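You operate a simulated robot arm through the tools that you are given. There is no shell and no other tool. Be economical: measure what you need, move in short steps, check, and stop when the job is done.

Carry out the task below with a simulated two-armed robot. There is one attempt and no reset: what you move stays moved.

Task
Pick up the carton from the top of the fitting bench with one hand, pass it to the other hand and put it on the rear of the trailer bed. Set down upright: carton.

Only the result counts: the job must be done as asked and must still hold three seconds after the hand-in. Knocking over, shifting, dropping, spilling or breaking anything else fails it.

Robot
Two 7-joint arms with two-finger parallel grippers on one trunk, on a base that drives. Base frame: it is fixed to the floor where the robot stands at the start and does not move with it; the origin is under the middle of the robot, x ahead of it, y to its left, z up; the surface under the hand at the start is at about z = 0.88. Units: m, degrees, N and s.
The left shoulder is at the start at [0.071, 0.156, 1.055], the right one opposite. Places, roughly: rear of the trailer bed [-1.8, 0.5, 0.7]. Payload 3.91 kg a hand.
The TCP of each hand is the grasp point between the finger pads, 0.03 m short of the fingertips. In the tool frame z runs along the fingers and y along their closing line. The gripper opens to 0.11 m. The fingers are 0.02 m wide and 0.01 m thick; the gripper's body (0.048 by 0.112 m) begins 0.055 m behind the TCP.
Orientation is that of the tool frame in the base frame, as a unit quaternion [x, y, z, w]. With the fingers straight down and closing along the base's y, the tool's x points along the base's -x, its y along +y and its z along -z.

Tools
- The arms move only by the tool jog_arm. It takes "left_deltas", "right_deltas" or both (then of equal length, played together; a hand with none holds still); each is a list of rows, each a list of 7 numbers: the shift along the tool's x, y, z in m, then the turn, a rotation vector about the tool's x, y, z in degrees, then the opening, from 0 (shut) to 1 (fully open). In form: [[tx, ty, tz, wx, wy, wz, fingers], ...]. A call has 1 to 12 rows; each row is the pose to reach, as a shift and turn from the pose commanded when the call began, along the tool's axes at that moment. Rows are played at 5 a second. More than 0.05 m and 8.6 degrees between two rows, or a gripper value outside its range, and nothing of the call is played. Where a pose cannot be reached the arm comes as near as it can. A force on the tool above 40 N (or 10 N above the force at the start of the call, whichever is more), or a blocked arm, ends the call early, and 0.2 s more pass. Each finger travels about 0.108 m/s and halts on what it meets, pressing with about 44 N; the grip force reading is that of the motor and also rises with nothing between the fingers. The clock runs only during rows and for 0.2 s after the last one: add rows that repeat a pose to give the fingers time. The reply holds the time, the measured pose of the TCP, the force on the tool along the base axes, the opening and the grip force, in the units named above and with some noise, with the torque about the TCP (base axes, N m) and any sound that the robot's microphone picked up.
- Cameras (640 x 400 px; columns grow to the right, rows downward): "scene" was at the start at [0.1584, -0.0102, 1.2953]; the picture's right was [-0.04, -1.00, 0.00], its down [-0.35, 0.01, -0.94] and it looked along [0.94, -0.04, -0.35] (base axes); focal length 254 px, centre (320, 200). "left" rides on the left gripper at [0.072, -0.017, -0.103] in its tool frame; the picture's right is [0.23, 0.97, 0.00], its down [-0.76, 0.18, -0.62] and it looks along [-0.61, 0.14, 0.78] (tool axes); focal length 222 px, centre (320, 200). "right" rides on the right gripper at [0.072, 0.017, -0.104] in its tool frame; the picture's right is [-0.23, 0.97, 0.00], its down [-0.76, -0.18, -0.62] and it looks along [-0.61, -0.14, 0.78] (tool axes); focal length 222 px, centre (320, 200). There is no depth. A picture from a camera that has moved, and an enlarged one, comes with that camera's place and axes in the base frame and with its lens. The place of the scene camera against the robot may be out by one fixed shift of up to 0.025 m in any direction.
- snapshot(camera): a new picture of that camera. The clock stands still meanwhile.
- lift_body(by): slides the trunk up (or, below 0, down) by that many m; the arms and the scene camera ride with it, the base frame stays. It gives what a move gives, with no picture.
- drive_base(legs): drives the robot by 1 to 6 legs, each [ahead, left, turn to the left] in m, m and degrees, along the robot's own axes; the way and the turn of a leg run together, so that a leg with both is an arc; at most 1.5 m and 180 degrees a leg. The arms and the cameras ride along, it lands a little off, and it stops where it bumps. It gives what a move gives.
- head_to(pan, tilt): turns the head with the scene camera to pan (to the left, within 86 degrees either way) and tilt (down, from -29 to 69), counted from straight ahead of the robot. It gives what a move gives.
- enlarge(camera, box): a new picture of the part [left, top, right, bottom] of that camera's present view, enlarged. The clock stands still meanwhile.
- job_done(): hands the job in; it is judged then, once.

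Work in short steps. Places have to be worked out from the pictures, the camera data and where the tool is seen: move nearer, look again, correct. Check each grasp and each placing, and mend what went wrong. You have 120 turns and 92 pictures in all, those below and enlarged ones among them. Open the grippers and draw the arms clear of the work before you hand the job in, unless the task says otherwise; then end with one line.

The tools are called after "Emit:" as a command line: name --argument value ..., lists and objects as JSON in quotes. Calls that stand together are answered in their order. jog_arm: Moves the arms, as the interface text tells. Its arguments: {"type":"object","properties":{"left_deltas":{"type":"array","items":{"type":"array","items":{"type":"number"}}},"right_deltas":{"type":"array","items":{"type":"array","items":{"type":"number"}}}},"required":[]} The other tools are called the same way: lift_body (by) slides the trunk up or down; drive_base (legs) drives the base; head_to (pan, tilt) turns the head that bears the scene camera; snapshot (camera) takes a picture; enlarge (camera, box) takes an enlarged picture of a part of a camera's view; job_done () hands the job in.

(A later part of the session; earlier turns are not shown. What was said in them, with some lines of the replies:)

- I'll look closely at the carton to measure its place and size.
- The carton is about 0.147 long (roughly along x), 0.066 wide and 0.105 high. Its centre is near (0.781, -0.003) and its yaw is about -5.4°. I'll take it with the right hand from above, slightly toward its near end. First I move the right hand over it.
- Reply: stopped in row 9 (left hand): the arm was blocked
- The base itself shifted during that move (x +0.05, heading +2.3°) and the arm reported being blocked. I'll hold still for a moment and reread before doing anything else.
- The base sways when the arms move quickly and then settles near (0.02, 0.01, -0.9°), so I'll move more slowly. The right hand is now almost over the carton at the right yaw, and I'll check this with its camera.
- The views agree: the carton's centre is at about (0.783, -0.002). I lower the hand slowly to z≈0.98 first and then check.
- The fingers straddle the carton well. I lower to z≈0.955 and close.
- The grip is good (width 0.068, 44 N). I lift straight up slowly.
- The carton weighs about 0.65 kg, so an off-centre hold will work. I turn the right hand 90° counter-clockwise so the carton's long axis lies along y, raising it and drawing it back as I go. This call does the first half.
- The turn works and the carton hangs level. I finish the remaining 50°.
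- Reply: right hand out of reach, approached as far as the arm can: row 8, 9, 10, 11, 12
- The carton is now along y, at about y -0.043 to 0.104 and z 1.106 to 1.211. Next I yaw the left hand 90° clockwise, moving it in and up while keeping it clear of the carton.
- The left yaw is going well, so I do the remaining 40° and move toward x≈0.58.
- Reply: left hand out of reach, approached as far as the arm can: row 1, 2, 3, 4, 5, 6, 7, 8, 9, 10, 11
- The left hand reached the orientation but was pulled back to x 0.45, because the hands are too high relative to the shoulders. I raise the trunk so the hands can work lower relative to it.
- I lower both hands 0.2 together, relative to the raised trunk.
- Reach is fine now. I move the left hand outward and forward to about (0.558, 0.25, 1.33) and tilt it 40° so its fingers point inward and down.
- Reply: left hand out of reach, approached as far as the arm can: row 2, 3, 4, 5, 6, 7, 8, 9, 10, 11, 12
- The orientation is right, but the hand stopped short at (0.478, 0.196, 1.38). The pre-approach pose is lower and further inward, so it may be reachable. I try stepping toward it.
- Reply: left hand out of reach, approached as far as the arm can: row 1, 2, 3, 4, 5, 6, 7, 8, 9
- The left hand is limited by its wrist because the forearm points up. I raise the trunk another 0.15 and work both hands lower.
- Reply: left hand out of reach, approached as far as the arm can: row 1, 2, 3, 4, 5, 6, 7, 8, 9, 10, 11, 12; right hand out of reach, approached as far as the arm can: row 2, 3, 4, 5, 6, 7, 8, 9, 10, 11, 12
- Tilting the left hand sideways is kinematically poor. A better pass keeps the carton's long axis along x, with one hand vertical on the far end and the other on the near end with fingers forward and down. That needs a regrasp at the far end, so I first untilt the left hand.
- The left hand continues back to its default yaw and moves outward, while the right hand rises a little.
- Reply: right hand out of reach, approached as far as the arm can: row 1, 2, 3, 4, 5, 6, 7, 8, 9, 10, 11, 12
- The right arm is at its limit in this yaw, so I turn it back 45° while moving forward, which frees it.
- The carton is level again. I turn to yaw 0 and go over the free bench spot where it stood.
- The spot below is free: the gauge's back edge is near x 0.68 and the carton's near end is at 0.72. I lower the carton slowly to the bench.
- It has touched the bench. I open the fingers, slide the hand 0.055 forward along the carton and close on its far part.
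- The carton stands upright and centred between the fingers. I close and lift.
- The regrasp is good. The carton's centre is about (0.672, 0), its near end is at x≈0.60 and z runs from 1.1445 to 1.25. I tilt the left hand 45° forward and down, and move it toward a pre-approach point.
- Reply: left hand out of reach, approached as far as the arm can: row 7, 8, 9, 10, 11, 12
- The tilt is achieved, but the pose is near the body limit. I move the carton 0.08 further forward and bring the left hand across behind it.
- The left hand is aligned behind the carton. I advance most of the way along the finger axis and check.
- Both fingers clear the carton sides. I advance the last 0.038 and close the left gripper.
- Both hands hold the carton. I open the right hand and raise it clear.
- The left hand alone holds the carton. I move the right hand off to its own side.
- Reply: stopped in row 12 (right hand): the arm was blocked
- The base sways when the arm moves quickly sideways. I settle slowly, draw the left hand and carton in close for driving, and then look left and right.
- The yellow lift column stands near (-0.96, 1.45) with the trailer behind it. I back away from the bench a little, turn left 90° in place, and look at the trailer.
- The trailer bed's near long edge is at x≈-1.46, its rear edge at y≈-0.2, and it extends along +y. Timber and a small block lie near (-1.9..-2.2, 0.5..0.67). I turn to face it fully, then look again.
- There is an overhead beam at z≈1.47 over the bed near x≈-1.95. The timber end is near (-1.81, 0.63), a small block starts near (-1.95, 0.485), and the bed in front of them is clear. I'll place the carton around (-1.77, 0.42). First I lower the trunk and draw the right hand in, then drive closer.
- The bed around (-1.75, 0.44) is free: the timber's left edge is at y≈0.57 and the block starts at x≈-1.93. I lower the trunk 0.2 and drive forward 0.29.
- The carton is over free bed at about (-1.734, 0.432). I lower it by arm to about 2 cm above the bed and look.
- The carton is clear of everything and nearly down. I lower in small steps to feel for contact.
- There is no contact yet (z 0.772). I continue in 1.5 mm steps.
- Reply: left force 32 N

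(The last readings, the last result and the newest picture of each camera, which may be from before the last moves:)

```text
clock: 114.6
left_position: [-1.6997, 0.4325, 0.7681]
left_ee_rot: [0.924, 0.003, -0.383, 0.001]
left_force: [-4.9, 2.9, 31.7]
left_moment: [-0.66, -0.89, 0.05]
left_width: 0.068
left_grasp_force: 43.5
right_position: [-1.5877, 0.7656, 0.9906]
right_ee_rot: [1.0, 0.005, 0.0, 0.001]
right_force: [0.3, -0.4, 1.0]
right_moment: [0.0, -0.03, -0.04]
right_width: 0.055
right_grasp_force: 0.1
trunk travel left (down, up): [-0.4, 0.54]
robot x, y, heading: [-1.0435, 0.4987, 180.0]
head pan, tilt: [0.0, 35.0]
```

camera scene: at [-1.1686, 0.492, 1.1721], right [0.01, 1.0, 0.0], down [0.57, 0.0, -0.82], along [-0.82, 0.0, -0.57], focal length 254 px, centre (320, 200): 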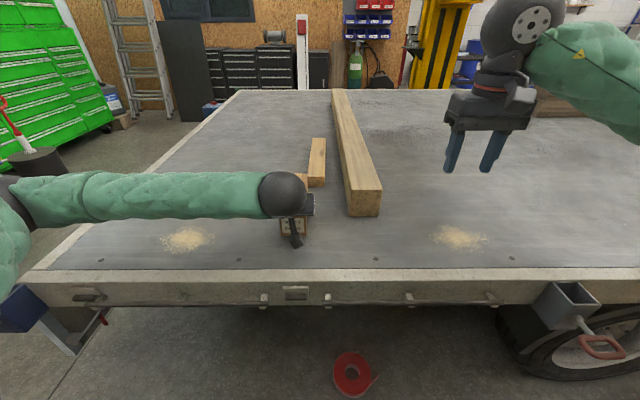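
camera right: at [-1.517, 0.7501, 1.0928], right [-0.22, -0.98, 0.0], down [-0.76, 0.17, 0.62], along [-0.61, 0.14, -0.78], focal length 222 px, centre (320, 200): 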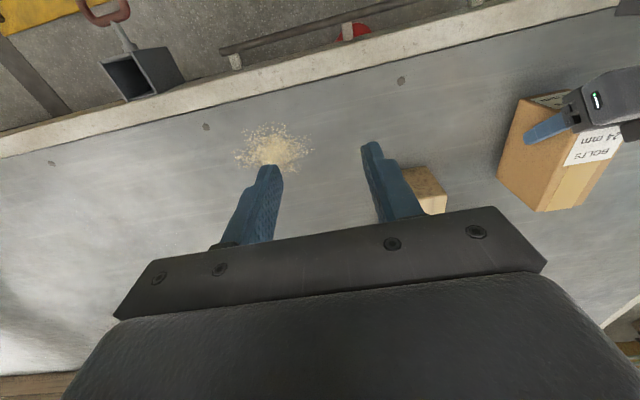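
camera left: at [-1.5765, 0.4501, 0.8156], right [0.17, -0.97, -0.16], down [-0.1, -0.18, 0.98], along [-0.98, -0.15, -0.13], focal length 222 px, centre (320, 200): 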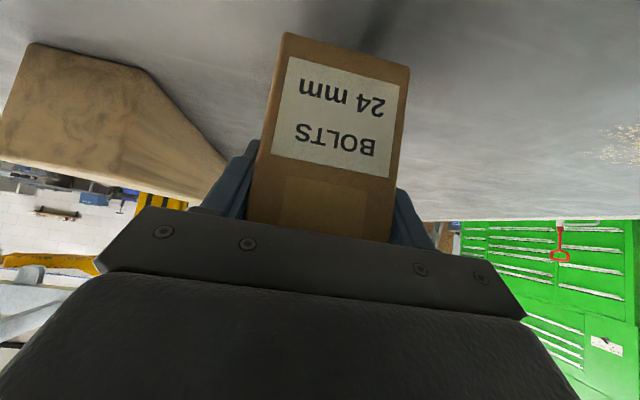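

It is in firm contact. I ease off about 1.5 mm, open, and withdraw along the finger axis.

Emit:
jog_arm --left_deltas '[[-0.001, 0, -0.001, 0, 0, 0, 0], [-0.001, 0, -0.001, 0, 0, 0, 0], [-0.001, 0, -0.001, 0, 0, 0, 0.7], [-0.001, 0, -0.001, 0, 0, 0, 0.85], [-0.001, 0, -0.001, 0, 0, 0, 1], [-0.001, 0, -0.001, 0, 0, 0, 1], [-0.001, 0, -0.001, 0, 0, 0, 1]]'

Emit:
snapshot --camera "left"

```text
clock: 116.2
left_position: [-1.6984, 0.4308, 0.7666]
left_ee_rot: [0.924, 0.002, -0.382, 0.0]
left_force: [0.7, 0.1, 0.4]
left_moment: [-0.02, -0.01, -0.02]
left_width: 0.11
left_grasp_force: 0.1
right_position: [-1.5901, 0.7659, 0.9888]
right_ee_rot: [1.0, 0.004, 0.0, 0.001]
right_force: [0.0, -0.1, 0.6]
right_moment: [0.01, -0.01, -0.01]
right_width: 0.0548
right_grasp_force: 0.1
trunk travel left (down, up): [-0.4, 0.54]
robot x, y, heading: [-1.0457, 0.4974, 179.6]
head pan, tilt: [0.0, 35.0]
```

```text
36 pictures are left
camera left: at [-1.5758, 0.4497, 0.7924], right [0.17, -0.97, -0.16], down [-0.1, -0.18, 0.98], along [-0.98, -0.15, -0.13], focal length 222 px, centre (320, 200)
```

left: 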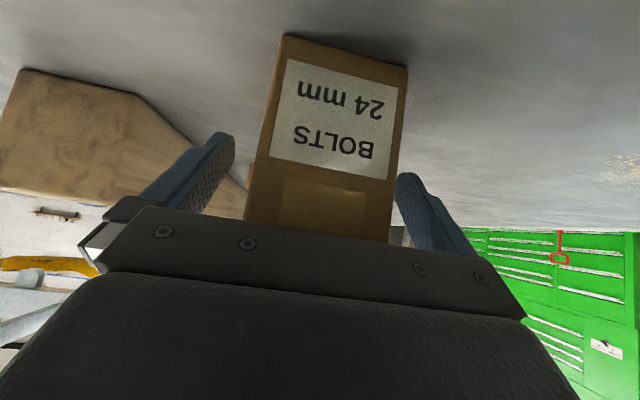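

The carton stands free between the open fingers. I withdraw backward and up.

Emit:
jog_arm --left_deltas '[[0, 0, -0.008, 0, 0, 0, 1], [0, 0, -0.02, 0, 0, 0, 1], [0, 0, -0.034, 0, 0, 0, 1], [0, 0, -0.048, 0, 0, 0, 1], [0, 0, -0.062, 0, 0, 0, 1], [0, 0, -0.076, 0, 0, 0, 1], [-0.01, 0, -0.09, 0, 0, 0, 1], [-0.022, 0, -0.1, 0, 0, 0, 1], [-0.036, 0, -0.11, 0, 0, 0, 1], [-0.05, 0, -0.12, 0, 0, 0, 1], [-0.06, 0, -0.125, 0, 0, 0, 1], [-0.06, 0, -0.125, 0, 0, 0, 1]]'

Emit:
snapshot --camera "left"

Emit:
snapshot --camera "right"

```text
clock: 118.8
left_position: [-1.6529, 0.433, 0.8972]
left_ee_rot: [0.925, 0.003, -0.381, 0.001]
left_force: [0.3, 0.0, -0.5]
left_moment: [0.03, -0.02, 0.02]
left_width: 0.11
left_grasp_force: 0.0
right_position: [-1.5893, 0.7645, 0.9892]
right_ee_rot: [1.0, 0.005, 0.001, 0.0]
right_force: [0.7, 0.4, -0.1]
right_moment: [-0.03, 0.01, -0.03]
right_width: 0.0551
right_grasp_force: 0.1
trunk travel left (down, up): [-0.4, 0.54]
robot x, y, heading: [-1.0417, 0.4995, 179.5]
head pan, tilt: [0.0, 35.0]
```

```text
35 pictures are left
camera left: at [-1.5301, 0.4509, 0.9233], right [0.17, -0.97, -0.16], down [-0.1, -0.18, 0.98], along [-0.98, -0.15, -0.13], focal length 222 px, centre (320, 200)
```

left: 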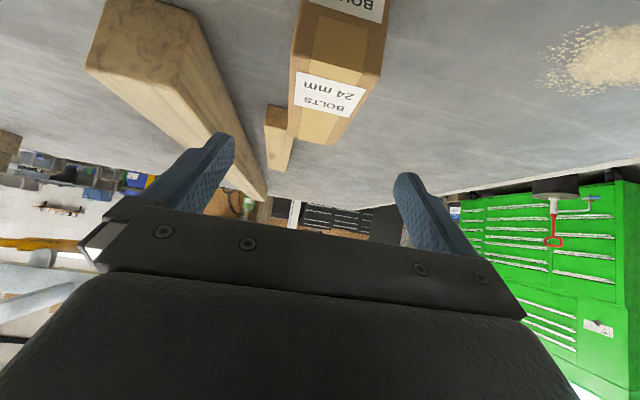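

```text
34 pictures are left
camera right: at [-1.5167, 0.7502, 1.093], right [-0.22, -0.98, 0.0], down [-0.76, 0.17, 0.62], along [-0.61, 0.14, -0.78], focal length 222 px, centre (320, 200)
```

right: 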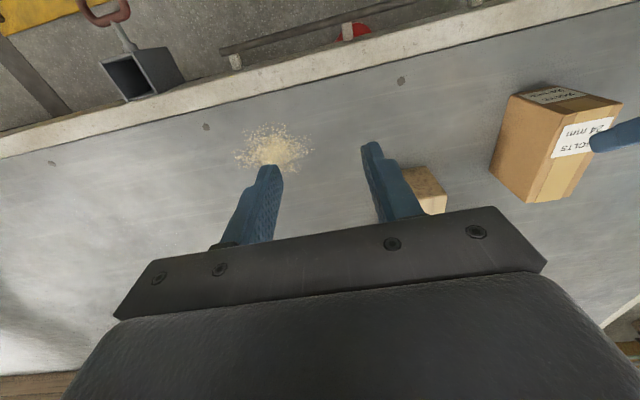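

The carton stands upright on the bed. I back the robot off so both arms are clear, then take a final look.

Emit:
drive_base --legs '[[-0.3, 0, 0]]'

Emit:
snapshot --camera "scene"

```text
clock: 120.9
left_position: [-1.3499, 0.4297, 0.8993]
left_ee_rot: [0.924, 0.005, -0.382, 0.001]
left_force: [0.3, -1.5, -1.0]
left_moment: [0.03, 0.0, 0.01]
left_width: 0.11
left_grasp_force: 0.1
right_position: [-1.2876, 0.7624, 0.9905]
right_ee_rot: [1.0, 0.007, 0.001, 0.0]
right_force: [0.0, 0.2, -0.2]
right_moment: [0.0, 0.02, 0.01]
right_width: 0.0553
right_grasp_force: 0.0
trunk travel left (down, up): [-0.4, 0.54]
robot x, y, heading: [-0.7404, 0.494, 179.6]
head pan, tilt: [0.0, 35.0]
```

```text
33 pictures are left
camera scene: at [-0.8651, 0.4904, 1.1723], right [0.0, 1.0, 0.0], down [0.57, 0.0, -0.82], along [-0.82, 0.0, -0.57], focal length 254 px, centre (320, 200)
```

scene: 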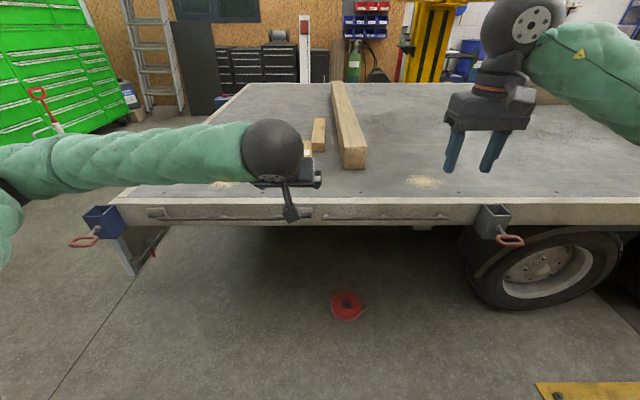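

The carton is placed and nothing else has moved. I open the right gripper fully before handing in.

Emit:
jog_arm --right_deltas '[[0, 0, 0, 0, 0, 0, 1], [0, 0, 0, 0, 0, 0, 1], [0, 0, 0, 0, 0, 0, 1]]'

Emit:
job_done

```text
clock: 121.7
left_position: [-1.3501, 0.432, 0.8985]
left_ee_rot: [0.925, 0.005, -0.381, 0.001]
left_force: [0.4, -0.6, 0.4]
left_moment: [-0.02, -0.04, 0.0]
left_width: 0.1101
left_grasp_force: 0.0
right_position: [-1.2883, 0.7619, 0.9887]
right_ee_rot: [1.0, 0.007, 0.0, 0.0]
right_force: [0.4, 0.4, -1.2]
right_moment: [-0.01, 0.0, 0.03]
right_width: 0.1103
right_grasp_force: 0.0
trunk travel left (down, up): [-0.4, 0.54]
robot x, y, heading: [-0.7416, 0.5006, 180.0]
head pan, tilt: [0.0, 35.0]
```

```text
The job is handed in.
```

The right hand picked the carton up from the bench and, after setting it back there once to regrip, passed it in the air to the left hand, which set it upright on the rear of the trailer bed at about (-1.75, 0.43); I saw nothing else moved, and both grippers are open and clear.
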